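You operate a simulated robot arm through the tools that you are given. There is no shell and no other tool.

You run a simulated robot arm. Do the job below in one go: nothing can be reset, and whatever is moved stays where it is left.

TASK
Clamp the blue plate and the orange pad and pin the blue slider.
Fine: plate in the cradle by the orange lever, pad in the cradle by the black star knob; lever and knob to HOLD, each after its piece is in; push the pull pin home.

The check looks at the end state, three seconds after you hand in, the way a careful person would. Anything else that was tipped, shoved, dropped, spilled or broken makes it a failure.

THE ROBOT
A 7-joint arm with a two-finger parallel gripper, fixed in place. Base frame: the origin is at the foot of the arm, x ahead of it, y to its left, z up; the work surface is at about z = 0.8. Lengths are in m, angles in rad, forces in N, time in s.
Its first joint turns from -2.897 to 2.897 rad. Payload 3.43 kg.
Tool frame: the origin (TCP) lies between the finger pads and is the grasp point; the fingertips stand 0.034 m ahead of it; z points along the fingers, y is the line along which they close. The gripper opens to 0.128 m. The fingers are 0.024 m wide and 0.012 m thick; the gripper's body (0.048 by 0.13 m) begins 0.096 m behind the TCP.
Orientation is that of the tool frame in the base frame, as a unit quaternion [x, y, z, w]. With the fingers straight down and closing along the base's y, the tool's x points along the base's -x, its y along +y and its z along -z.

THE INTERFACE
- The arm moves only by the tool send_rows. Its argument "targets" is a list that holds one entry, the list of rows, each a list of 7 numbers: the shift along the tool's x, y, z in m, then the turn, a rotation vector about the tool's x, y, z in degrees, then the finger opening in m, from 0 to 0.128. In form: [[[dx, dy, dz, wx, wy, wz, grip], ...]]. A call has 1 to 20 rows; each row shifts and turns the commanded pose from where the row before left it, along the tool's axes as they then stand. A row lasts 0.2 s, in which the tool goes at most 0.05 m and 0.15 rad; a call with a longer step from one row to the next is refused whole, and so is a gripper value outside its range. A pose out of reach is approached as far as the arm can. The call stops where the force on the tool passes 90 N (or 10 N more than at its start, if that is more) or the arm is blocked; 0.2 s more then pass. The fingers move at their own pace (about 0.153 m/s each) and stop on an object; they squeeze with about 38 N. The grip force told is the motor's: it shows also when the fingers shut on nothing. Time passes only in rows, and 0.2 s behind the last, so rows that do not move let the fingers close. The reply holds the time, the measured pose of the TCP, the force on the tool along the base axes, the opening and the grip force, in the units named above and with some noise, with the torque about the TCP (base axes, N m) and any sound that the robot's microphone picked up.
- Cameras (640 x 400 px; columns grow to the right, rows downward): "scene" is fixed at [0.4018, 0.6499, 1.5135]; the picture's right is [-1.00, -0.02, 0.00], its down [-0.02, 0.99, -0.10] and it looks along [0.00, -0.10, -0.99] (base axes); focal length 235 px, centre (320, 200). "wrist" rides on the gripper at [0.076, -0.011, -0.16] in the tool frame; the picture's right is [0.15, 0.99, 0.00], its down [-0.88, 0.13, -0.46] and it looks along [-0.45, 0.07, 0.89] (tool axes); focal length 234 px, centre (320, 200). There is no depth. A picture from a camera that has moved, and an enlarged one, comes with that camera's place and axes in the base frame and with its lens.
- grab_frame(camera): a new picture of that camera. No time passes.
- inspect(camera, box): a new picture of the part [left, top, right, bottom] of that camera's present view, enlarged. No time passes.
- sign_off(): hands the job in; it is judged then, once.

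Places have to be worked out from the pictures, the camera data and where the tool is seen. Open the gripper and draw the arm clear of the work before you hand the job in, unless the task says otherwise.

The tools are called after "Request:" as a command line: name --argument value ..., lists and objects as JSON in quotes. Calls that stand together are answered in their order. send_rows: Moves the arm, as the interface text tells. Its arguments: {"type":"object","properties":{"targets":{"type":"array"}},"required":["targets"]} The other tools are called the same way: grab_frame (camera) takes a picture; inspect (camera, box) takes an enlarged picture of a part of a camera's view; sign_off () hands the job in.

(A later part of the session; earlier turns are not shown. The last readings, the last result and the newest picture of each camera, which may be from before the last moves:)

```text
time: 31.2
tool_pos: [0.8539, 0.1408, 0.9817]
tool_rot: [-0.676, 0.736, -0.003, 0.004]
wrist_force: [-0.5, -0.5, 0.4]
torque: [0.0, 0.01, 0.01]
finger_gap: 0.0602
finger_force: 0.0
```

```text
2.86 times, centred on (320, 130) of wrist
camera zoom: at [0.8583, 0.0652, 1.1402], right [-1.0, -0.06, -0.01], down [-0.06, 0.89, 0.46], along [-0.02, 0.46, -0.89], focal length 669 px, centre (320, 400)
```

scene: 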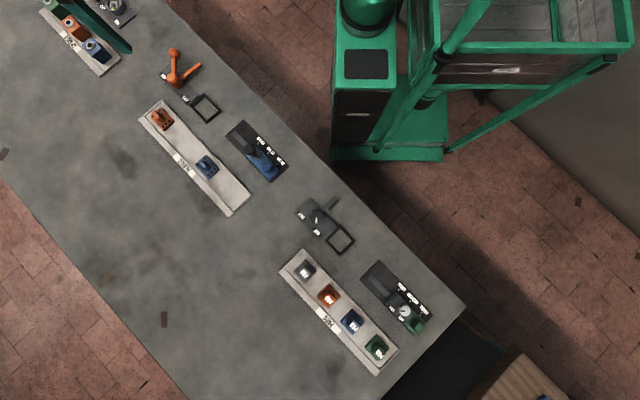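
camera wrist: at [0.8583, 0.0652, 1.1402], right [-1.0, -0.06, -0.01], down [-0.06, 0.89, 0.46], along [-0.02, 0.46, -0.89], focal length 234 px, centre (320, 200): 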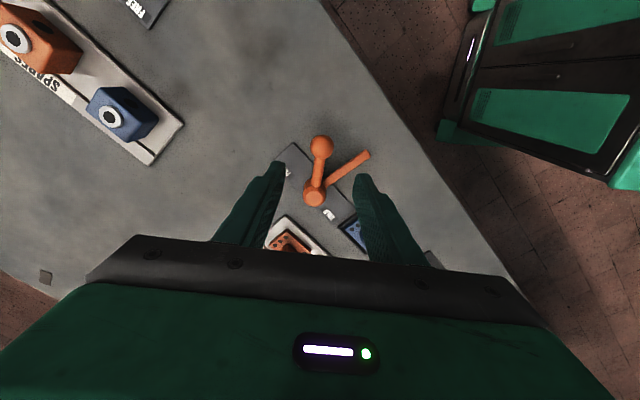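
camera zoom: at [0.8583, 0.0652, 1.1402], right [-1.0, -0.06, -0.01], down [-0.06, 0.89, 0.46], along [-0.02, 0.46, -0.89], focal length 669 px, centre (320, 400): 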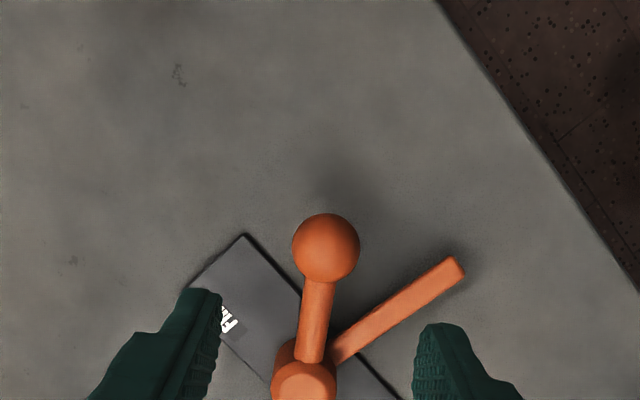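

Triangulation gives the ball at about (0.8535, 0.1395, 0.842), hub at (0.8596, 0.2153, 0.822), handle length 76 mm. I lower the open fingers around the ball and close to a loose cage.

Request:
send_rows --targets '[[[0.001, 0.0017, 0.03, 0, 0, 0, 0.06], [0, 0, 0.03, 0, 0, 0, 0.06], [0, 0, 0.03, 0, 0, 0, 0.06], [0, 0, 0.02, 0, 0, 0, 0.06], [0, 0, 0.008, 0, 0, 0, 0.06], [0, 0, 0, 0, 0, 0, 0.06]]]'

Request:
inspect --camera "wrist" --box '[240, 120, 400, 220]'

```text
time: 32.6
tool_pos: [0.8535, 0.1402, 0.8632]
tool_rot: [-0.676, 0.737, -0.003, 0.005]
wrist_force: [0.2, -0.6, -0.1]
torque: [-0.01, -0.01, 0.01]
finger_gap: 0.0601
finger_force: 0.1
```

```text
4.00 times, centred on (320, 170) of wrist
camera zoom: at [0.8572, 0.0643, 1.022], right [-1.0, -0.06, -0.01], down [-0.06, 0.89, 0.46], along [-0.02, 0.46, -0.89], focal length 937 px, centre (320, 320)
```

zoom: 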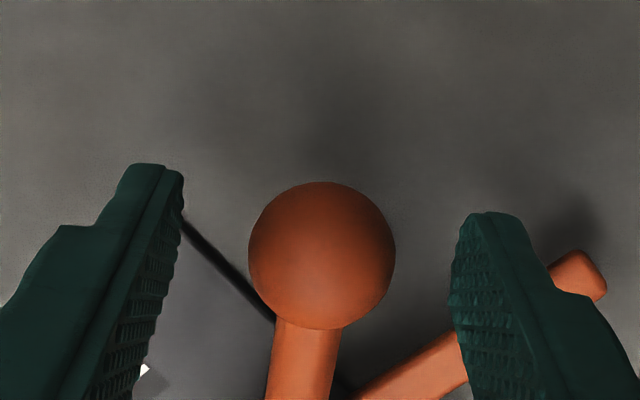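

The ball is centred between the fingers (diameter ≈31 mm). I close to a 36 mm cage and start the clockwise arc in small steps.

Request:
send_rows --targets '[[[0, 0, 0, 0, 0, 0, 0.036], [0, 0, 0, 0, 0, 0, 0.036], [-0.0004, 0.008, 0, 0, 0, 6, 0.036], [-0.0004, 0.008, 0, 0, 0, 6, 0.036], [-0.0004, 0.008, 0, 0, 0, 6, 0.036], [0, 0, 0, 0, 0, 0, 0.036]]]'

Request:
inspect --camera "wrist" --box '[240, 120, 400, 220]'

```text
time: 34.0
tool_pos: [0.8284, 0.1471, 0.8625]
tool_rot: [-0.551, 0.835, -0.002, 0.004]
wrist_force: [0.5, -1.0, 0.5]
torque: [0.01, -0.03, -0.03]
finger_gap: 0.0362
finger_force: 0.1
```

```text
4.00 times, centred on (320, 170) of wrist
camera zoom: at [0.8103, 0.0728, 1.0223], right [-0.97, 0.25, -0.01], down [0.22, 0.86, 0.46], along [0.13, 0.44, -0.89], focal length 937 px, centre (320, 320)
```

zoom: 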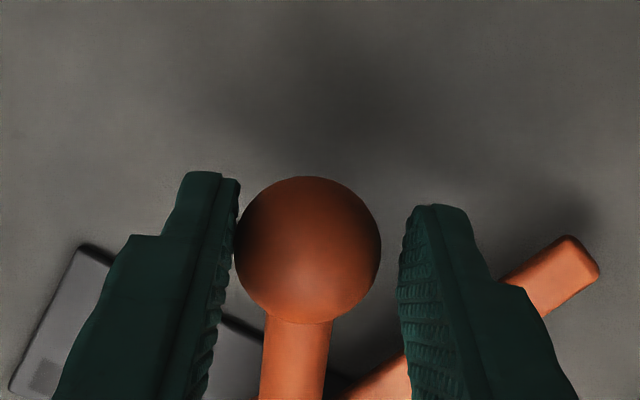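

The lever follows with almost no resistance. I continue the arc.

Request:
send_rows --targets '[[[-0.0004, 0.008, 0, 0, 0, 6, 0.036], [-0.0004, 0.008, 0, 0, 0, 6, 0.036], [-0.0004, 0.008, 0, 0, 0, 6, 0.036], [-0.0004, 0.008, 0, 0, 0, 6, 0.036], [-0.0004, 0.008, 0, 0, 0, 6, 0.036], [-0.0004, 0.008, 0, 0, 0, 6, 0.036], [0, 0, 0, 0, 0, 0, 0.036]]]'

Request:
grab_frame --camera "wrist"

Request:
inspect --camera "scene" --box '[140, 30, 260, 140]'

```text
time: 35.6
tool_pos: [0.7955, 0.1786, 0.8623]
tool_rot: [-0.266, 0.964, -0.001, 0.005]
wrist_force: [1.3, -1.2, -0.7]
torque: [-0.01, -0.05, -0.02]
finger_gap: 0.0368
finger_force: 1.5
```

```text
taken
camera wrist: at [0.7345, 0.1295, 1.021], right [-0.63, 0.77, -0.01], down [0.68, 0.56, 0.46], along [0.36, 0.29, -0.89], focal length 234 px, centre (320, 200)
```

wrist: 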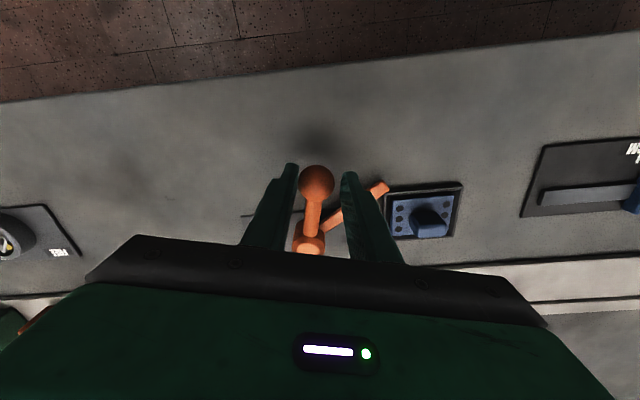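

```text
3.64 times, centred on (200, 85) of scene
camera zoom: at [0.4018, 0.6499, 1.5135], right [-1.0, -0.02, 0.0], down [-0.02, 0.99, -0.1], along [0.0, -0.1, -0.99], focal length 855 px, centre (756, 618)
```

zoom: 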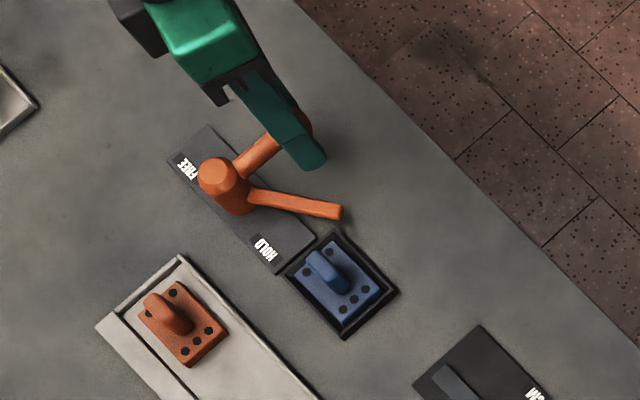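

The bar is swinging toward the plate as expected. I continue with four more steps and check.

Request:
send_rows --targets '[[[-0.0004, 0.008, 0, 0, 0, 6, 0.036], [-0.0004, 0.008, 0, 0, 0, 6, 0.036], [-0.0004, 0.008, 0, 0, 0, 6, 0.036], [-0.0004, 0.008, 0, 0, 0, 6, 0.036], [0, 0, 0, 0, 0, 0, 0.036]]]'

Request:
grab_frame --camera "wrist"

Request:
inspect --camera "scene" --box '[140, 30, 260, 140]'

```text
time: 36.8
tool_pos: [0.783, 0.2077, 0.8622]
tool_rot: [-0.06, 0.998, 0.001, 0.005]
wrist_force: [0.0, -0.1, -0.6]
torque: [0.02, 0.01, 0.0]
finger_gap: 0.036
finger_force: 0.0
```

```text
taken
camera wrist: at [0.7096, 0.1878, 1.0204], right [-0.26, 0.96, 0.0], down [0.85, 0.24, 0.47], along [0.45, 0.12, -0.89], focal length 234 px, centre (320, 200)
```

wrist: 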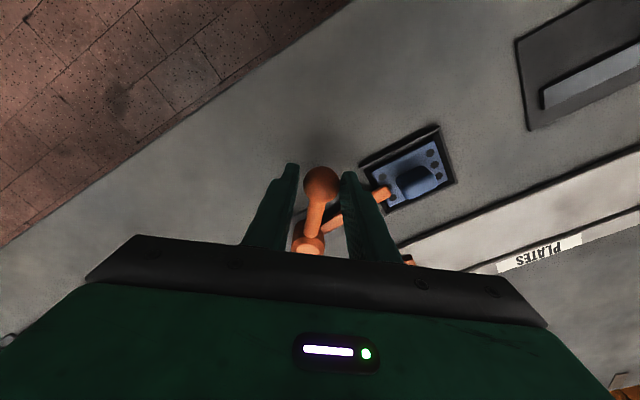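

```text
3.64 times, centred on (200, 85) of scene
camera zoom: at [0.4018, 0.6499, 1.5135], right [-1.0, -0.02, 0.0], down [-0.02, 0.99, -0.1], along [0.0, -0.1, -0.99], focal length 855 px, centre (756, 618)
```

zoom: 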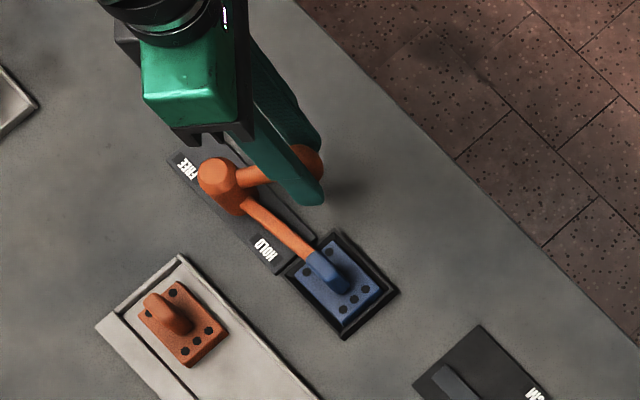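

The bar now lies along the row just over the plate's near edge. I push on in smaller steps to find the end stop.

Request:
send_rows --targets '[[[-0.0003, 0.005, 0, 0, 0, 4, 0.036], [-0.0003, 0.005, 0, 0, 0, 4, 0.036], [0, 0, 0, 0, 0, 0, 0.036]]]'

Request:
inspect --camera "wrist" --box '[240, 100, 480, 250]'

Request:
inspect --camera "scene" --box '[160, 60, 230, 130]'

```text
time: 37.6
tool_pos: [0.7834, 0.2169, 0.8613]
tool_rot: [0.011, 1.0, 0.0, 0.006]
wrist_force: [5.2, -13.6, 0.6]
torque: [-0.26, -0.1, 0.12]
finger_gap: 0.0433
finger_force: 6.1
```

```text
2.67 times, centred on (360, 175) of wrist
camera zoom: at [0.7077, 0.207, 1.0202], right [-0.13, 0.99, 0.0], down [0.88, 0.11, 0.47], along [0.46, 0.06, -0.89], focal length 624 px, centre (213, 267)
```

zoom: 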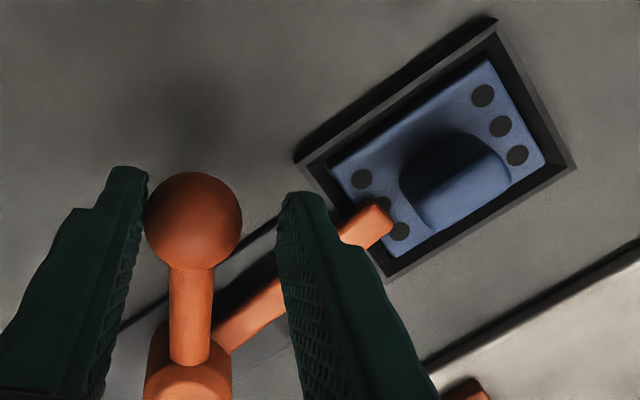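

```text
5.71 times, centred on (195, 95) of scene
camera zoom: at [0.4018, 0.6499, 1.5135], right [-1.0, -0.02, 0.0], down [-0.02, 0.99, -0.1], along [0.0, -0.1, -0.99], focal length 1344 px, centre (1034, 800)
```

zoom: 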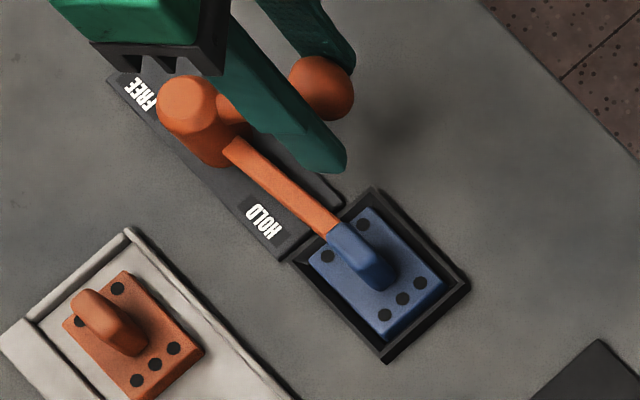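

Resistance appeared (14 N, the trailing finger gave way) with the lever turned about 82° and the bar lying along the row. I back off the slack, grip the ball and push gently to tell whether this is the end stop.

Request:
send_rows --targets '[[[0, -0.005, 0, 0, 0, 0, 0.036], [0, 0, 0, 0, 0, 0, 0.0], [0, 0, 0, 0, 0, 0, 0.0], [0, 0, 0, 0, 0, 0, 0.0]]]'

Request:
inspect --camera "wrist" --box '[240, 100, 480, 250]'

```text
time: 38.6
tool_pos: [0.7824, 0.2106, 0.8616]
tool_rot: [0.01, 1.0, -0.001, 0.004]
wrist_force: [-10.0, -30.2, -1.5]
torque: [-0.68, 0.4, -0.49]
finger_gap: 0.0302
finger_force: 45.2
```

```text
2.67 times, centred on (360, 175) of wrist
camera zoom: at [0.7068, 0.2011, 1.0206], right [-0.13, 0.99, 0.0], down [0.88, 0.11, 0.46], along [0.46, 0.06, -0.89], focal length 624 px, centre (213, 267)
```

zoom: 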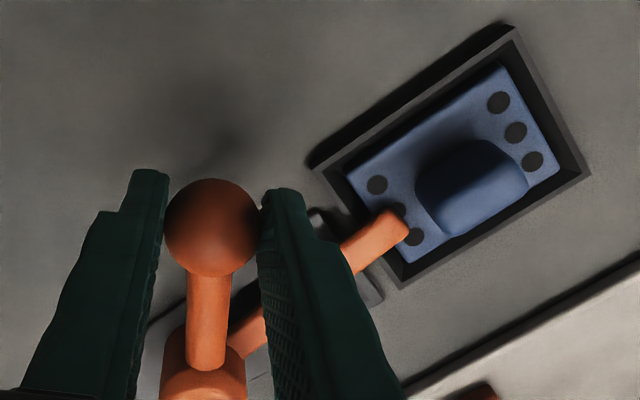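

The lever resists 30 N without moving, so this is the end stop with the bar over the plate. I relax the push, open and rise to check that it stays.

Request:
send_rows --targets '[[[0, -0.0022, 0, 0, 0, 0, 0.0], [0, 0, 0, 0, 0, 0, 0.06], [0, 0, 0, 0, 0, 0, 0.06], [0, 0, -0.03, 0, 0, 0, 0.06], [0, 0, -0.04, 0, 0, 0, 0.06], [0, 0, -0.04, 0, 0, 0, 0.06], [0, 0, 0, 0, 0, 0, 0.06]]]'

Request:
inspect --camera "wrist" --box '[240, 80, 440, 240]'

Request:
inspect --camera "scene" --box '[160, 60, 230, 130]'

```text
time: 40.2
tool_pos: [0.7836, 0.211, 0.9718]
tool_rot: [0.009, 1.0, 0.0, 0.005]
wrist_force: [0.1, -0.4, -0.2]
torque: [-0.02, 0.02, -0.04]
finger_gap: 0.0603
finger_force: 0.1
```

```text
2.50 times, centred on (340, 160) of wrist
camera zoom: at [0.7061, 0.2015, 1.1311], right [-0.13, 0.99, 0.0], down [0.88, 0.12, 0.47], along [0.46, 0.06, -0.89], focal length 585 px, centre (270, 300)
```

zoom: 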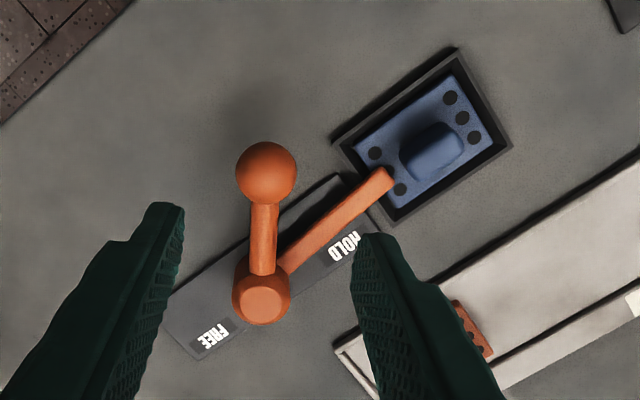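

```text
5.71 times, centred on (195, 95) of scene
camera zoom: at [0.4018, 0.6499, 1.5135], right [-1.0, -0.02, 0.0], down [-0.02, 0.99, -0.1], along [0.0, -0.1, -0.99], focal length 1344 px, centre (1034, 800)
```

zoom: 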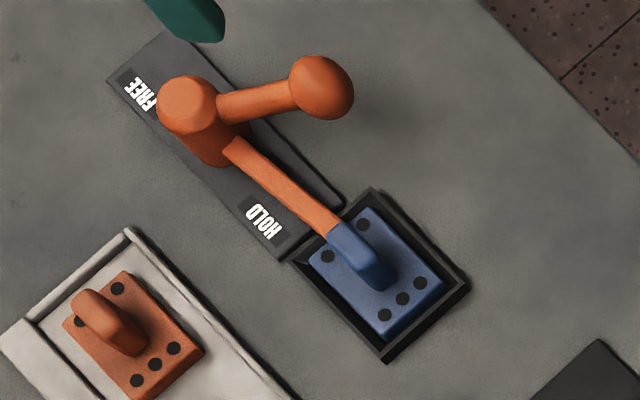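

The lever stays at HOLD with its bar on the plate. Next, the pull pin: I go above its head and look at it closely.

Request:
send_rows --targets '[[[0.0273, 0.0338, -0.01, 0, 0, 0, 0.06], [0.0273, 0.0338, 0, 0, 0, 0, 0.03], [0.0273, 0.0338, 0, 0, 0, 0, 0.0], [0.0273, 0.0338, 0, 0, 0, 0, 0.0], [0.0273, 0.0338, 0, 0, 0, 0, 0.0], [0.0273, 0.0338, 0, 0, 0, 0, 0.0], [0.0273, 0.0338, 0, 0, 0, 0, 0.0], [0, 0, 0, 0, 0, 0, 0.0], [0, 0, 0, 0, 0, 0, 0.0]]]'

Request:
grab_frame --camera "wrist"

Request:
inspect --camera "wrist" --box '[240, 80, 400, 200]'

Request:
inspect --camera "scene" --box '[210, 110, 300, 190]'

```text
time: 42.2
tool_pos: [0.5947, 0.449, 0.9794]
tool_rot: [0.009, 1.0, 0.0, 0.006]
wrist_force: [-0.2, -0.6, -0.9]
torque: [-0.02, 0.02, 0.03]
finger_gap: 0.0
finger_force: 33.2
```

```text
taken
camera wrist: at [0.5185, 0.4409, 1.1381], right [-0.13, 0.99, 0.0], down [0.88, 0.11, 0.47], along [0.46, 0.06, -0.89], focal length 234 px, centre (320, 200)
```

wrist: 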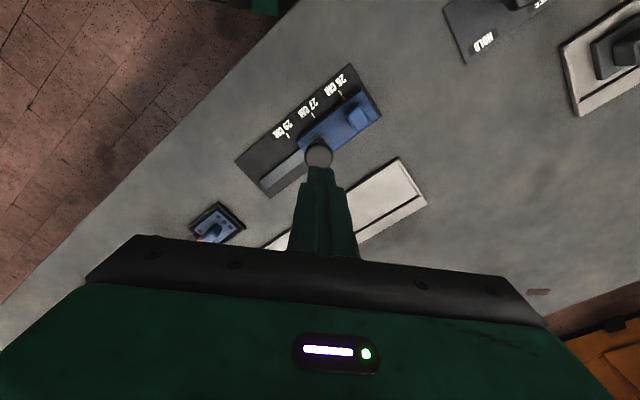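

```text
3.33 times, centred on (320, 140) of wrist
camera zoom: at [0.5185, 0.4409, 1.1381], right [-0.13, 0.99, 0.0], down [0.88, 0.11, 0.47], along [0.46, 0.06, -0.89], focal length 781 px, centre (320, 400)
```

zoom: 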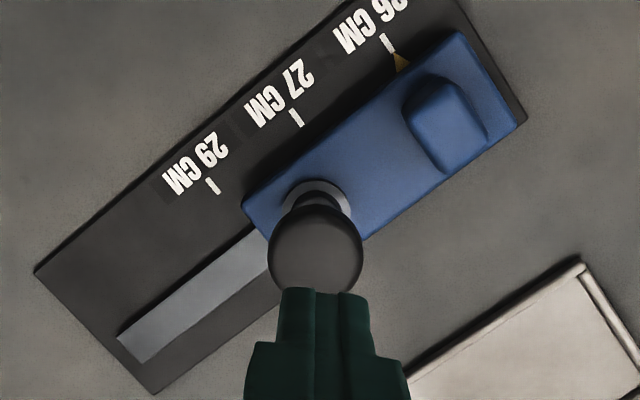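

```text
5.00 times, centred on (255, 150) of scene
camera zoom: at [0.4018, 0.6499, 1.5135], right [-1.0, -0.02, 0.0], down [-0.02, 0.99, -0.1], along [0.0, -0.1, -0.99], focal length 1176 px, centre (645, 450)
```

zoom: 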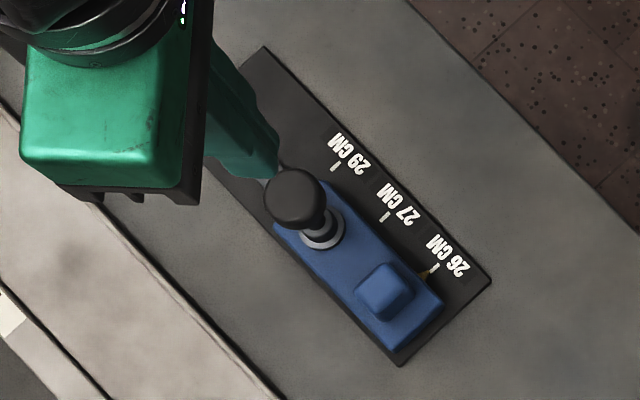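

Pin head triangulates to (0.598, 0.450, 0.877), upright over its collar. With the fingers closed I centre over it and lower until contact.

Request:
send_rows --targets '[[[-0.0033, 0.001, 0.03, 0, 0, 0, 0.0], [0, 0, 0.02, 0, 0, 0, 0.0], [0, 0, 0.005, 0, 0, 0, 0.0], [0, 0, 0.003, 0, 0, 0, 0.0], [0, 0, 0, 0, 0, 0, 0.0]]]'

Request:
inspect --camera "wrist" --box '[240, 100, 400, 220]'

Request:
inspect --camera "scene" --box '[210, 110, 300, 190]'

```text
time: 43.4
tool_pos: [0.5998, 0.4513, 0.9208]
tool_rot: [0.008, 1.0, 0.0, 0.005]
wrist_force: [0.9, 0.0, 0.7]
torque: [-0.01, -0.03, -0.01]
finger_gap: 0.0001
finger_force: 32.6
```

```text
3.33 times, centred on (320, 160) of wrist
camera zoom: at [0.5226, 0.4413, 1.0804], right [-0.13, 0.99, 0.0], down [0.88, 0.11, 0.47], along [0.46, 0.06, -0.89], focal length 781 px, centre (320, 333)
```

zoom: 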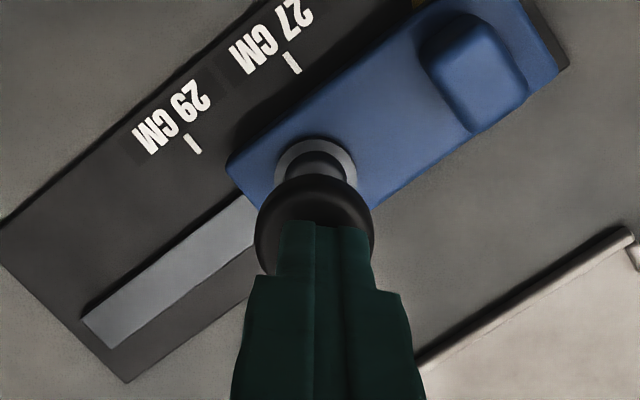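

```text
5.00 times, centred on (255, 150) of scene
camera zoom: at [0.4018, 0.6499, 1.5135], right [-1.0, -0.02, 0.0], down [-0.02, 0.99, -0.1], along [0.0, -0.1, -0.99], focal length 1176 px, centre (645, 450)
```

zoom: 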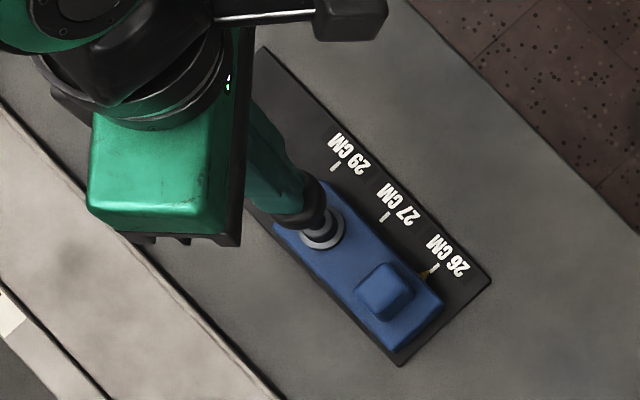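

The tip is about 3 mm off the head's centre toward +x. I correct and push down in small steps, watching force and sound.

Request:
send_rows --targets '[[[0.003, -0.001, 0, 0, 0, 0, 0.0], [0, 0, 0.004, 0, 0, 0, 0.0], [0, 0, 0.004, 0, 0, 0, 0.0], [0, 0, 0, 0, 0, 0, 0.0]]]'

```text
time: 44.4
tool_pos: [0.5962, 0.4502, 0.9143]
tool_rot: [0.009, 1.0, 0.001, 0.006]
wrist_force: [0.5, 1.1, 1.6]
torque: [0.01, -0.03, -0.03]
finger_gap: 0.0001
finger_force: 32.5
```

No contact yet at tip height 0.880; I go on.

Request:
send_rows --targets '[[[0, 0, 0.003, 0, 0, 0, 0.0], [0, 0, 0.003, 0, 0, 0, 0.0], [0, 0, 0, 0, 0, 0, 0.0]]]'

Request:
inspect --camera "wrist" --box '[240, 100, 400, 220]'

```text
time: 45.2
tool_pos: [0.5961, 0.4499, 0.9082]
tool_rot: [0.009, 1.0, 0.001, 0.006]
wrist_force: [0.5, -0.2, -0.2]
torque: [0.0, 0.0, 0.03]
finger_gap: 0.0
finger_force: 32.9
```

```text
3.33 times, centred on (320, 160) of wrist
camera zoom: at [0.5195, 0.4405, 1.0667], right [-0.13, 0.99, 0.0], down [0.88, 0.11, 0.47], along [0.46, 0.06, -0.89], focal length 781 px, centre (320, 333)
```

zoom: 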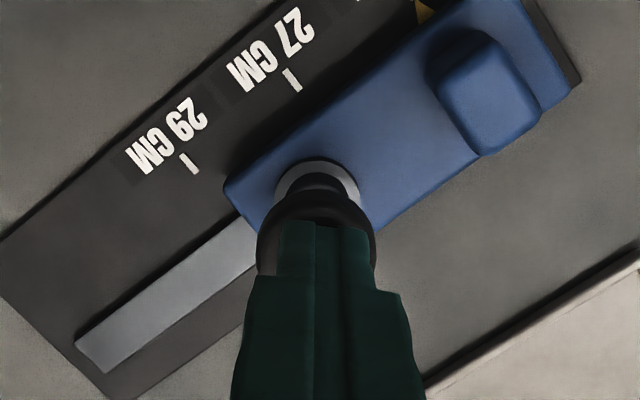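

Still negligible force; I continue downward.

Request:
send_rows --targets '[[[0, 0, 0.004, 0, 0, 0, 0.0], [0, 0, 0.004, 0, 0, 0, 0.0], [0, 0, 0, 0, 0, 0, 0.0]]]'

Request:
inspect --camera "wrist" --box '[240, 100, 400, 220]'

Request:
inspect --camera "scene" --box '[210, 110, 300, 190]'

```text
time: 46.0
tool_pos: [0.5957, 0.4503, 0.8997]
tool_rot: [0.009, 1.0, 0.001, 0.005]
wrist_force: [0.2, 0.9, -0.1]
torque: [0.0, 0.0, -0.01]
finger_gap: 0.0
finger_force: 33.3
```

```text
3.33 times, centred on (320, 160) of wrist
camera zoom: at [0.5196, 0.4405, 1.0586], right [-0.13, 0.99, 0.0], down [0.88, 0.11, 0.47], along [0.46, 0.06, -0.88], focal length 781 px, centre (320, 333)
```

zoom: 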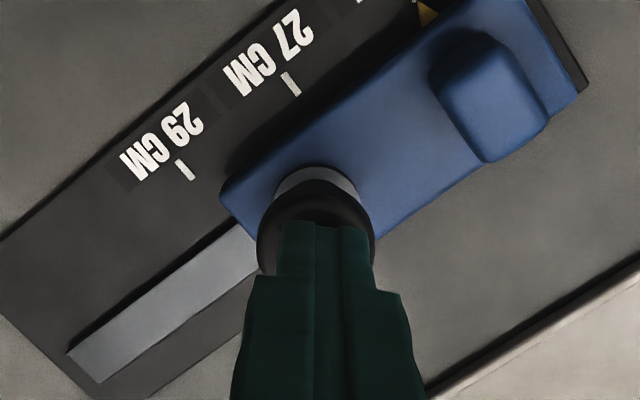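

```text
5.00 times, centred on (255, 150) of scene
camera zoom: at [0.4018, 0.6499, 1.5135], right [-1.0, -0.02, 0.0], down [-0.02, 0.99, -0.1], along [0.0, -0.1, -0.99], focal length 1176 px, centre (645, 450)
```

zoom: 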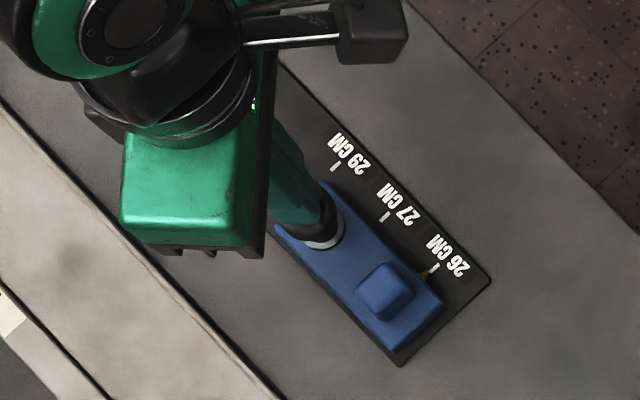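

The head is travelling down with the fingertips and is nearly on the collar. I continue in small steps to the stop.

Request:
send_rows --targets '[[[0, 0, 0.003, 0, 0, 0, 0.0], [0, 0, 0.003, 0, 0, 0, 0.0], [0, 0, 0.003, 0, 0, 0, 0.0], [0, 0, 0, 0, 0, 0, 0.0]]]'

Request:
inspect --camera "wrist" --box '[240, 100, 400, 220]'

```text
time: 47.0
tool_pos: [0.5972, 0.4492, 0.8948]
tool_rot: [0.01, 1.0, 0.002, 0.007]
wrist_force: [-1.7, -9.0, 42.8]
torque: [-0.31, -0.02, 0.17]
finger_gap: 0.0
finger_force: 32.4
```

```text
3.33 times, centred on (320, 160) of wrist
camera zoom: at [0.519, 0.44, 1.0526], right [-0.13, 0.99, 0.0], down [0.88, 0.11, 0.47], along [0.46, 0.06, -0.88], focal length 781 px, centre (320, 333)
```

zoom: 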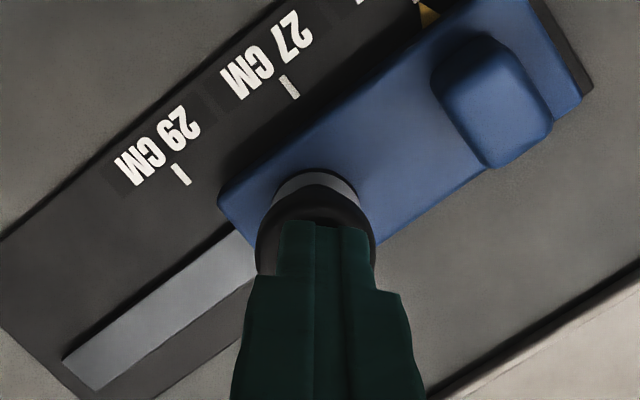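

A firm stop at 43 N with the tip at z≈0.861. I rise and look whether the head sits on the collar.

Request:
send_rows --targets '[[[0, 0, -0.01, 0, 0, 0, 0.0], [0, 0, -0.04, 0, 0, 0, 0.0], [0.03, 0, -0.04, 0, 0, 0, 0.0], [0.04, 0, -0.01, 0, 0, 0, 0.0], [0, 0, 0, 0, 0, 0, 0.0]]]'

Request:
inspect --camera "wrist" --box '[240, 100, 400, 240]'

Request:
inspect --camera "scene" --box '[210, 110, 300, 190]'

```text
time: 48.2
tool_pos: [0.526, 0.4504, 0.9914]
tool_rot: [0.008, 1.0, -0.001, 0.005]
wrist_force: [-0.1, -0.2, -0.2]
torque: [0.0, 0.01, 0.0]
finger_gap: 0.0002
finger_force: 32.8
```

```text
2.86 times, centred on (320, 170) of wrist
camera zoom: at [0.4494, 0.4411, 1.1492], right [-0.13, 0.99, 0.0], down [0.88, 0.11, 0.47], along [0.46, 0.06, -0.89], focal length 669 px, centre (320, 286)
```

zoom: 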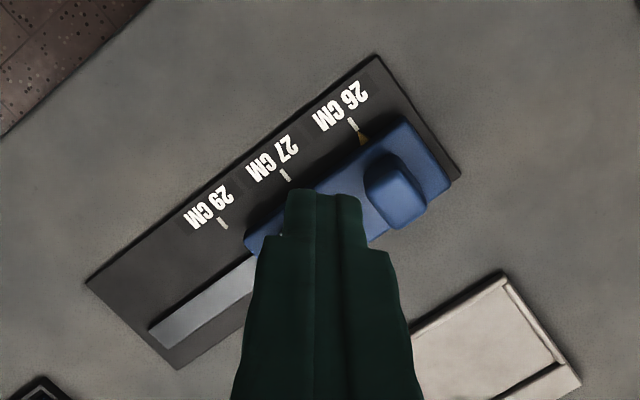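

```text
5.00 times, centred on (255, 150) of scene
camera zoom: at [0.4018, 0.6499, 1.5135], right [-1.0, -0.02, 0.0], down [-0.02, 0.99, -0.1], along [0.0, -0.1, -0.99], focal length 1176 px, centre (645, 450)
```

zoom: 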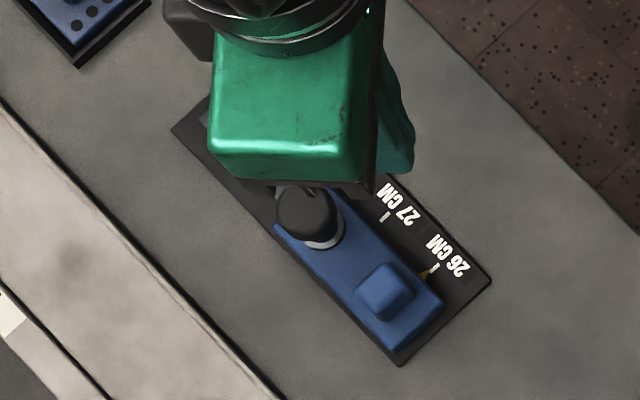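

The fingers block the view; I open them and look at the pin between them from above.

Request:
send_rows --targets '[[[-0.035, 0, 0, 0, 0, 0, 0.1], [-0.035, 0, 0, 0, 0, 0, 0.1], [0, 0, 0, 0, 0, 0, 0.1]]]'

Request:
inspect --camera "wrist" --box '[240, 80, 400, 200]'

Request:
inspect --camera "scene" --box '[210, 110, 300, 190]'

```text
time: 49.0
tool_pos: [0.5963, 0.4511, 0.9911]
tool_rot: [0.009, 1.0, 0.0, 0.005]
wrist_force: [-0.2, 0.1, 0.9]
torque: [0.04, 0.02, 0.02]
finger_gap: 0.0999
finger_force: 0.2
```

```text
3.33 times, centred on (320, 140) of wrist
camera zoom: at [0.5196, 0.4403, 1.1503], right [-0.13, 0.99, 0.0], down [0.88, 0.12, 0.47], along [0.46, 0.06, -0.88], focal length 781 px, centre (320, 400)
```

zoom: 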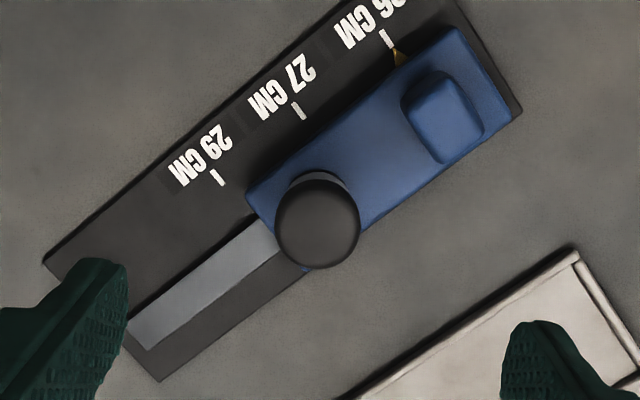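

```text
5.00 times, centred on (255, 150) of scene
camera zoom: at [0.4018, 0.6499, 1.5135], right [-1.0, -0.02, 0.0], down [-0.02, 0.99, -0.1], along [0.0, -0.1, -0.99], focal length 1176 px, centre (645, 450)
```

zoom: 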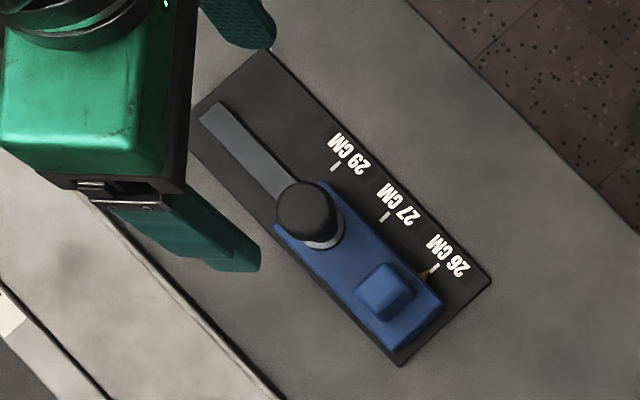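

The head now appears to sit right on the collar; I enlarge to verify no stem is showing.

Request:
inspect --camera "scene" --box '[240, 130, 290, 165]'

Request:
inspect --camera "wrist" --box '[295, 115, 345, 165]'

```text
11.43 times, centred on (265, 148) of scene
camera zoom: at [0.4018, 0.6499, 1.5135], right [-1.0, -0.02, 0.0], down [-0.02, 0.99, -0.1], along [0.0, -0.1, -0.99], focal length 2687 px, centre (949, 800)
```

zoom: 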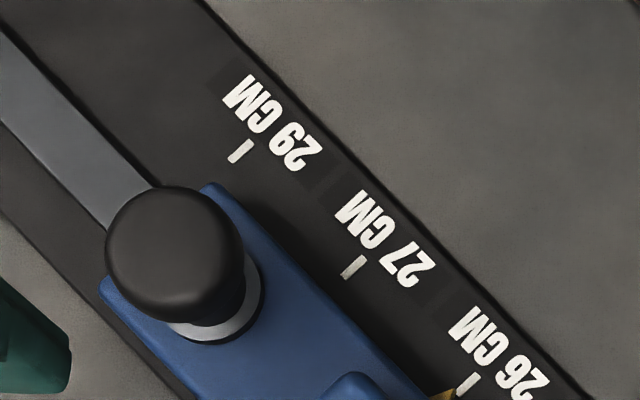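

```text
8.00 times, centred on (320, 140) of wrist
camera zoom: at [0.5196, 0.4403, 1.1503], right [-0.13, 0.99, 0.0], down [0.88, 0.12, 0.47], along [0.46, 0.06, -0.88], focal length 1873 px, centre (320, 680)
```

zoom: 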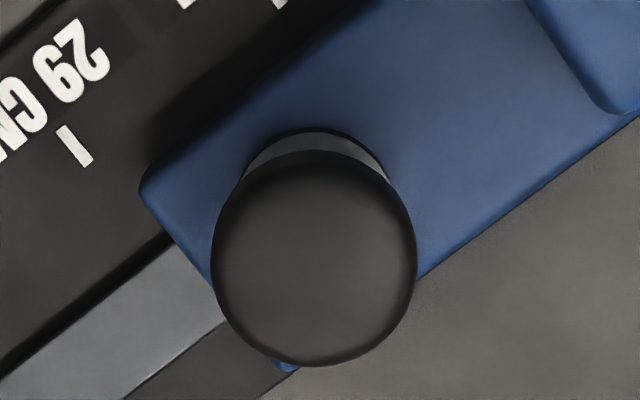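

The stem has disappeared and the head sits on the collar after about 18 mm of travel to a rigid stop, so the pin is home. Now I travel to above the orange pad and turn to the row direction.

Request:
send_rows --targets '[[[0.0235, 0.0391, -0.004, 0, 0, 0, 0.1], [0.0235, 0.0391, -0.004, 0, 0, 0, 0.1], [0.0235, 0.0391, -0.004, 0, 0, 0, 0.1], [0.0235, 0.0391, -0.004, 0, 0, 0, 0.1], [0.0235, 0.0391, -0.004, 0, 0, 0, 0.1], [0.0235, 0.0391, 0, 0, 0, 0, 0.1], [0.0235, 0.0391, 0, 0, 0, 0, 0.1], [0.0235, 0.0391, 0, 0, 0, 0, 0.1], [0.0235, 0.0391, 0, 0, 0, 0, 0.1], [0.0235, 0.0391, 0, 0, 0, 0, 0.1], [0, 0, 0, 0, 0, -7.7, 0.1], [0, 0, 0, 0, 0, -7.7, 0.1], [0, 0, 0, 0, 0, -7.7, 0.1], [0, 0, 0, 0, 0, -7.7, 0.1], [0, 0, 0, 0, 0, -7.7, 0.1], [0, 0, 0, 0, 0, -7.7, 0.1], [0, 0, 0, 0, 0, 0, 0.1]]]'

Request:
grab_frame --camera "wrist"

Request:
inspect --camera "wrist" --box '[260, 80, 380, 200]'

```text
time: 52.6
tool_pos: [0.3809, 0.7502, 0.9889]
tool_rot: [-0.386, 0.923, -0.001, 0.006]
wrist_force: [-0.4, -0.4, -0.2]
torque: [-0.02, 0.01, -0.01]
finger_gap: 0.1002
finger_force: 0.1
out of reach, approached as far as the arm can: row 8, 9, 10
```

```text
taken
camera wrist: at [0.3361, 0.6892, 1.1484], right [-0.81, 0.59, -0.01], down [0.52, 0.72, 0.46], along [0.28, 0.37, -0.89], focal length 234 px, centre (320, 200)
```

wrist: 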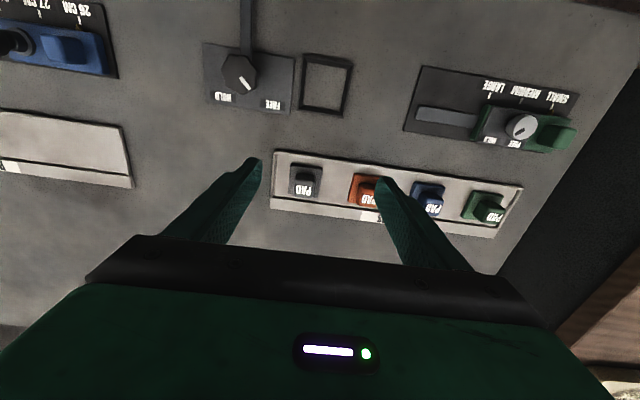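

```text
3.33 times, centred on (320, 140) of wrist
camera zoom: at [0.3361, 0.6892, 1.1484], right [-0.81, 0.59, -0.01], down [0.52, 0.72, 0.46], along [0.28, 0.37, -0.89], focal length 781 px, centre (320, 400)
```

zoom: 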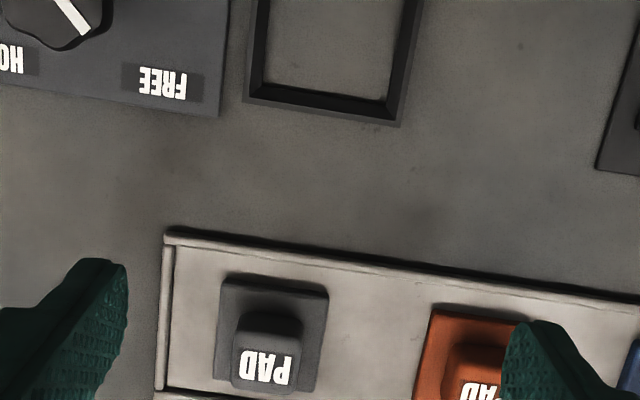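

The arm couldn't reach that far out at this height. The orange pad is about (0.366, 0.844); I lower to z≈0.93 first and then move out.

Request:
send_rows --targets '[[[0, 0, 0.03, 0, 0, 0, 0.1], [0, 0, 0.03, 0, 0, 0, 0.1], [-0.018, 0.025, 0, 0, 0, 0, 0.08], [-0.018, 0.025, 0, 0, 0, 0, 0.07], [-0.016, 0.025, 0, 0, 0, 0, 0.07], [0, 0, 0, 0, 0, 0, 0.07]]]'

Request:
grab_frame --camera "wrist"

Request:
inspect --camera "wrist" --box '[260, 110, 380, 200]'

```text
time: 54.0
tool_pos: [0.3751, 0.7717, 0.9258]
tool_rot: [-0.384, 0.923, -0.001, 0.006]
wrist_force: [-0.8, 0.5, -0.7]
torque: [0.01, -0.01, 0.03]
finger_gap: 0.0701
finger_force: 0.0
out of reach, approached as far as the arm can: row 3, 4, 5
```

```text
taken
camera wrist: at [0.3293, 0.7094, 1.0833], right [-0.81, 0.59, -0.01], down [0.52, 0.72, 0.46], along [0.28, 0.37, -0.89], focal length 234 px, centre (320, 200)
```

wrist: 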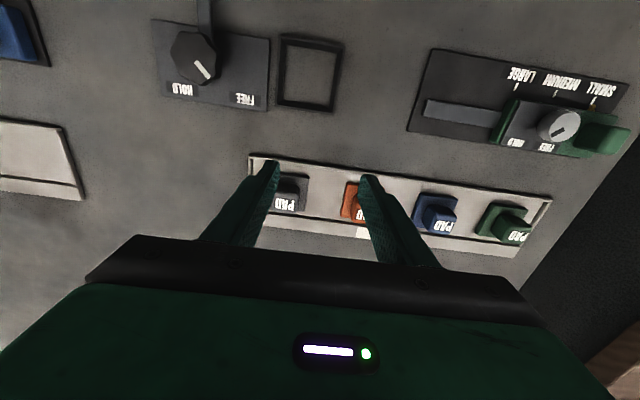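

```text
4.44 times, centred on (320, 155) of wrist
camera zoom: at [0.3293, 0.7094, 1.0833], right [-0.81, 0.59, -0.01], down [0.52, 0.72, 0.46], along [0.28, 0.37, -0.89], focal length 1041 px, centre (320, 400)
```

zoom: 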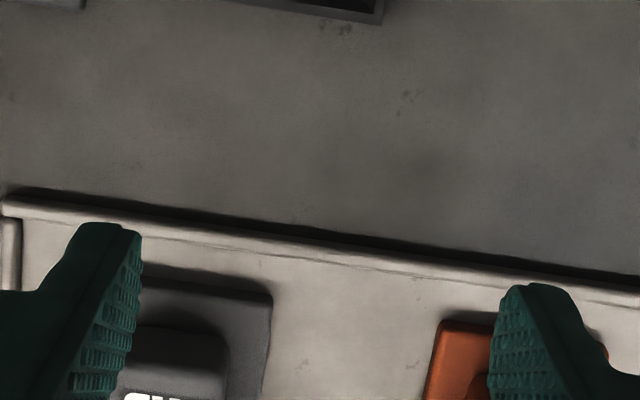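

The arm stopped short again at a radius of 0.858 m though it reached 0.889 m elsewhere, so its posture may be the limit. I look at the whole scene to see the arm's posture.

Request:
grab_frame --camera "scene"

```text
taken
```

scene: 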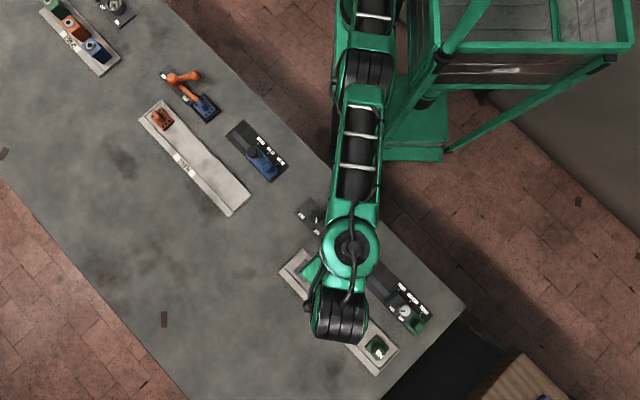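

The forearm looks stretched with the elbow high. I lower a further 4 cm and try a small outward step to see whether the reach limit depends on height.

Request:
send_rows --targets '[[[0, 0, 0.03, 0, 0, 0, 0.07], [-0.015, 0.01, 0, 0, 0, 0, 0.07], [0, 0, 0, 0, 0, 0, 0.07]]]'

```text
time: 54.8
tool_pos: [0.3767, 0.7767, 0.8916]
tool_rot: [-0.384, 0.923, -0.002, 0.005]
wrist_force: [-0.4, -0.1, -0.3]
torque: [0.03, -0.01, -0.04]
finger_gap: 0.07
finger_force: 0.0
out of reach, approached as far as the arm can: row 2
```

Reach barely improved, so posture (not height) limits. I test whether another tool yaw frees the reach, rising a little first for clearance.

Request:
send_rows --targets '[[[0.01, 0, -0.04, 0, 0, 0, 0.07], [0, 0, 0, 0, 0, 8, 0.07], [0, 0, 0, 0, 0, 8, 0.07], [0, 0, 0, 0, 0, 8, 0.07], [0, 0, 0, 0, 0, 8, 0.07], [0, 0, 0, 0, 0, 8, 0.07], [0, 0, 0, 0, 0, 0, 0.07], [-0.01, 0.02, 0, 0, 0, 0, 0.07], [0, 0.02, 0, 0, 0, 0, 0.07], [0, 0, 0, 0, 0, 0, 0.07]]]'

Request:
grab_frame --camera "scene"

```text
time: 57.0
tool_pos: [0.3766, 0.7692, 0.9286]
tool_rot: [-0.045, 0.999, 0.001, 0.006]
wrist_force: [0.2, -0.2, 0.7]
torque: [-0.03, 0.01, 0.01]
finger_gap: 0.0699
finger_force: 0.1
out of reach, approached as far as the arm can: row 8, 9
```

```text
taken
```

scene: 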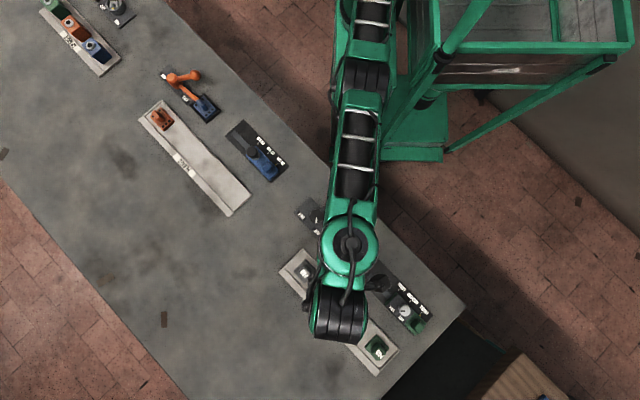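

The limit is the same at another yaw, so it depends on where the arm's shoulder sits. I test a point at a similar radius but smaller base angle, (0.55, 0.70), to learn what limits it.

Request:
send_rows --targets '[[[-0.0415, -0.021, -0.005, 0, 0, 0, 0.07], [-0.0415, -0.021, -0.005, 0, 0, 0, 0.07], [-0.0415, -0.021, 0, 0, 0, 0, 0.07], [-0.0415, -0.021, 0, 0, 0, 0, 0.07], [0, 0, 0, 0, 0, 0, 0.07]]]'

Request:
grab_frame --camera "scene"

```text
time: 58.2
tool_pos: [0.5492, 0.6987, 0.941]
tool_rot: [-0.045, 0.999, 0.0, 0.006]
wrist_force: [0.1, 0.2, -0.3]
torque: [-0.04, 0.03, -0.03]
finger_gap: 0.0701
finger_force: 0.0
```

```text
taken
```

scene: 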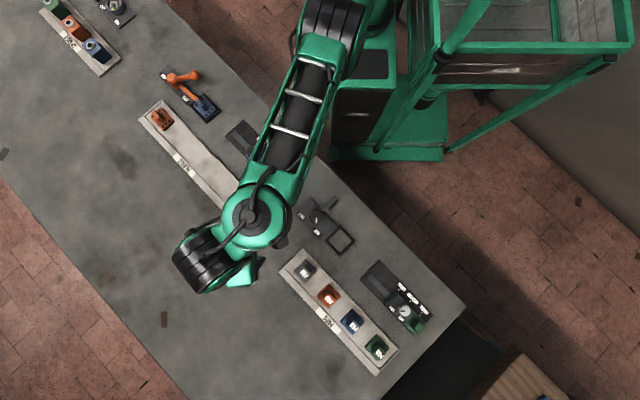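

This point at the same radius (0.889 m) was reached, so the elbow's posture is what limits. I try extending the arm radially here and then sweeping along the arc toward the pads so the base joint has to turn.

Request:
send_rows --targets '[[[-0.0172, 0.018, 0, 0, 0, 0, 0.07], [-0.0172, 0.018, 0, 0, 0, 0, 0.07], [0, 0, 0, 0, 0, 0, 0.07]]]'

```text
time: 59.0
tool_pos: [0.5726, 0.7126, 0.9407]
tool_rot: [-0.045, 0.999, 0.0, 0.005]
wrist_force: [-0.1, 0.5, -0.5]
torque: [0.0, -0.01, -0.01]
finger_gap: 0.07
finger_force: 0.0
out of reach, approached as far as the arm can: row 1, 2
```

The limit here is (0.573, 0.713); together with the earlier ones it suggests the shoulder sits near (0.26, 0) rather than at the origin. I take a closer look at the arm's base in the picture.

Request:
inspect --camera "scene" --box '[220, 0, 460, 170]'

```text
2.35 times, centred on (340, 85) of scene
camera zoom: at [0.4018, 0.6499, 1.5135], right [-1.0, -0.02, 0.0], down [-0.02, 0.99, -0.1], along [0.0, -0.1, -0.99], focal length 553 px, centre (273, 471)
```

zoom: 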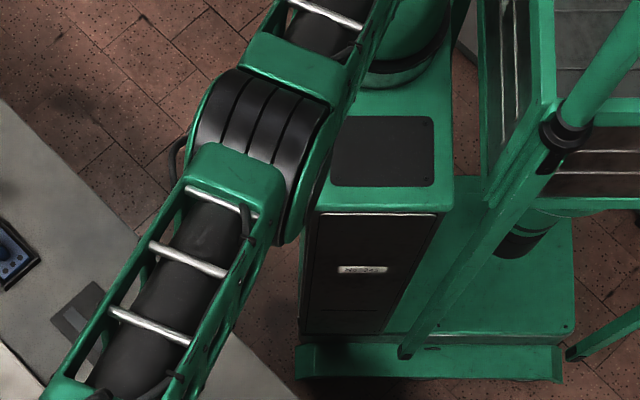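

The picture shows the arm's column standing around (0.2, −0.19), not at the origin, and the arm was straight at the limit; so with the tool straight down the pad (about 1.05 m from that axis) is just out of reach. Leaning the tool outward about its closing axis will extend the reach; I go back in, turn to the row direction and tilt 20° to look at the pad.

Request:
send_rows --targets '[[[0.0333, 0, 0, 0, 0, 0, 0.07], [0.0333, 0, 0, 0, 0, 0, 0.07], [0.0333, 0, -0.005, 0, 0, 0, 0.07], [0.0333, 0, -0.005, 0, 0, 0, 0.07], [0, 0, 0, 0, 0, -8, 0.07], [0, 0, 0, 0, 0, -8, 0.07], [0, 0, 0, 0, 0, -8, 0.07], [0, 0, 0, 0, 0, -8, 0.07], [0, 0, 0, 0, 0, -8, 0.07], [0, 0, 0, 0, -5, 0, 0.07], [0, 0, 0, 0, -5, 0, 0.07], [0, 0, 0, 0, -5, 0, 0.07], [0, 0, 0, 0, -5, 0, 0.07], [0, 0, 0, 0, 0, 0, 0.07]]]'

Request:
grab_frame --camera "wrist"

```text
time: 62.0
tool_pos: [0.4381, 0.6974, 0.9478]
tool_rot: [-0.379, 0.908, 0.066, 0.165]
wrist_force: [0.1, 0.2, 0.8]
torque: [-0.02, -0.02, 0.02]
finger_gap: 0.0701
finger_force: 0.1
```

```text
taken
camera wrist: at [0.3573, 0.6008, 1.0717], right [-0.8, 0.6, -0.06], down [0.37, 0.57, 0.73], along [0.47, 0.56, -0.68], focal length 234 px, centre (320, 200)
```

wrist: 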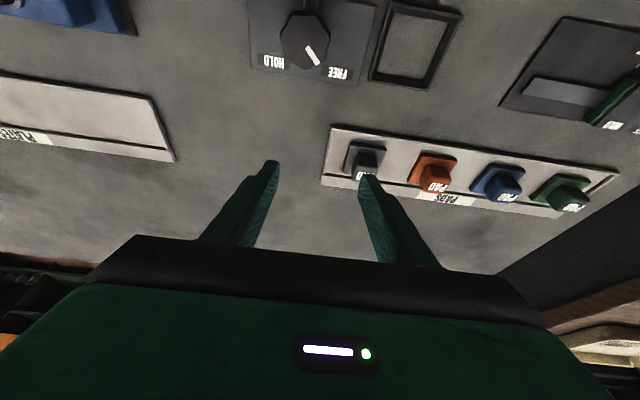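

The tilt is as intended (tool axis leaning 20.6° outward). I move to a pre-grasp point above the orange pad and see whether it is now in reach.

Request:
send_rows --targets '[[[-0.0109, 0.0386, 0.0087, 0, 0, 0, 0.07], [-0.0109, 0.0386, 0.0087, 0, 0, 0, 0.07], [-0.0109, 0.0386, 0.0087, 0, 0, 0, 0.07], [-0.0109, 0.0386, 0.0087, 0, 0, 0, 0.07], [0, 0, 0, 0, 0, 0, 0.07]]]'

Request:
grab_frame --camera "wrist"

Request:
inspect --camera "wrist" --box '[250, 100, 390, 220]'

```text
time: 63.2
tool_pos: [0.368, 0.8378, 0.9272]
tool_rot: [-0.379, 0.908, 0.065, 0.165]
wrist_force: [0.7, 0.2, -0.2]
torque: [-0.02, -0.01, 0.01]
finger_gap: 0.07
finger_force: 0.0
out of reach, approached as far as the arm can: row 4
```

```text
taken
camera wrist: at [0.2869, 0.74, 1.0512], right [-0.8, 0.6, -0.06], down [0.37, 0.57, 0.73], along [0.47, 0.56, -0.68], focal length 234 px, centre (320, 200)
```

wrist: 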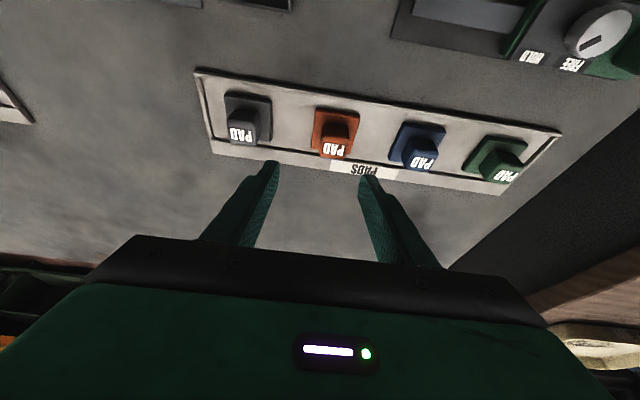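

```text
3.33 times, centred on (320, 160) of wrist
camera zoom: at [0.2869, 0.74, 1.0512], right [-0.8, 0.6, -0.06], down [0.37, 0.57, 0.73], along [0.47, 0.56, -0.68], focal length 781 px, centre (320, 333)
```

zoom: 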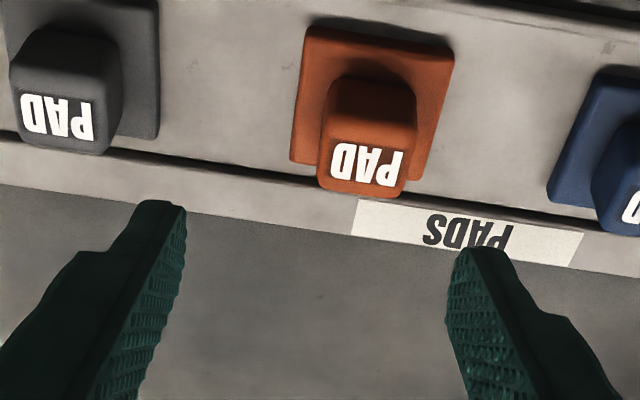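

With the lean, the pad is nearly in reach; its block's top is about 12 mm toward tool +y and the pad's centre is near (0.369, 0.854). I add 7° more lean for margin and move to a lower pre-grasp, then check.

Request:
send_rows --targets '[[[0, 0, 0, 0, -3.5, 0, 0.07], [0, 0, 0, 0, -3.5, 0, 0.07], [0.0102, 0.0125, 0.0251, 0, 0, 0, 0.07], [0, 0, 0, 0, 0, 0, 0.07], [0, 0, 0, 0, 0, 0, 0.07]]]'

Request:
grab_frame --camera "wrist"

Request:
inspect --camera "wrist" --box '[260, 110, 380, 210]'

```text
time: 64.4
tool_pos: [0.3598, 0.8474, 0.9013]
tool_rot: [-0.374, 0.896, 0.088, 0.221]
wrist_force: [-1.1, 0.2, -0.3]
torque: [0.03, -0.01, -0.01]
finger_gap: 0.0701
finger_force: 0.0
```

```text
taken
camera wrist: at [0.2704, 0.7406, 1.0085], right [-0.79, 0.6, -0.07], down [0.31, 0.5, 0.81], along [0.53, 0.62, -0.58], focal length 234 px, centre (320, 200)
```

wrist: 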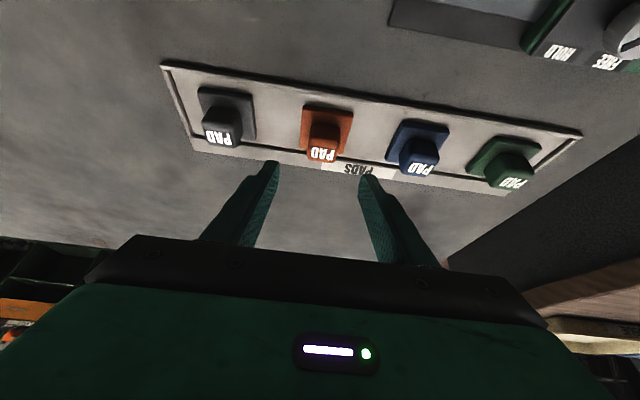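

```text
4.00 times, centred on (320, 160) of wrist
camera zoom: at [0.2704, 0.7406, 1.0085], right [-0.79, 0.6, -0.07], down [0.31, 0.5, 0.81], along [0.53, 0.62, -0.58], focal length 937 px, centre (320, 360)
```

zoom: 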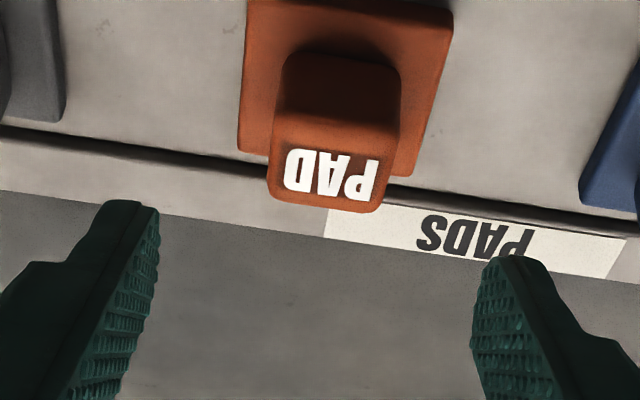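

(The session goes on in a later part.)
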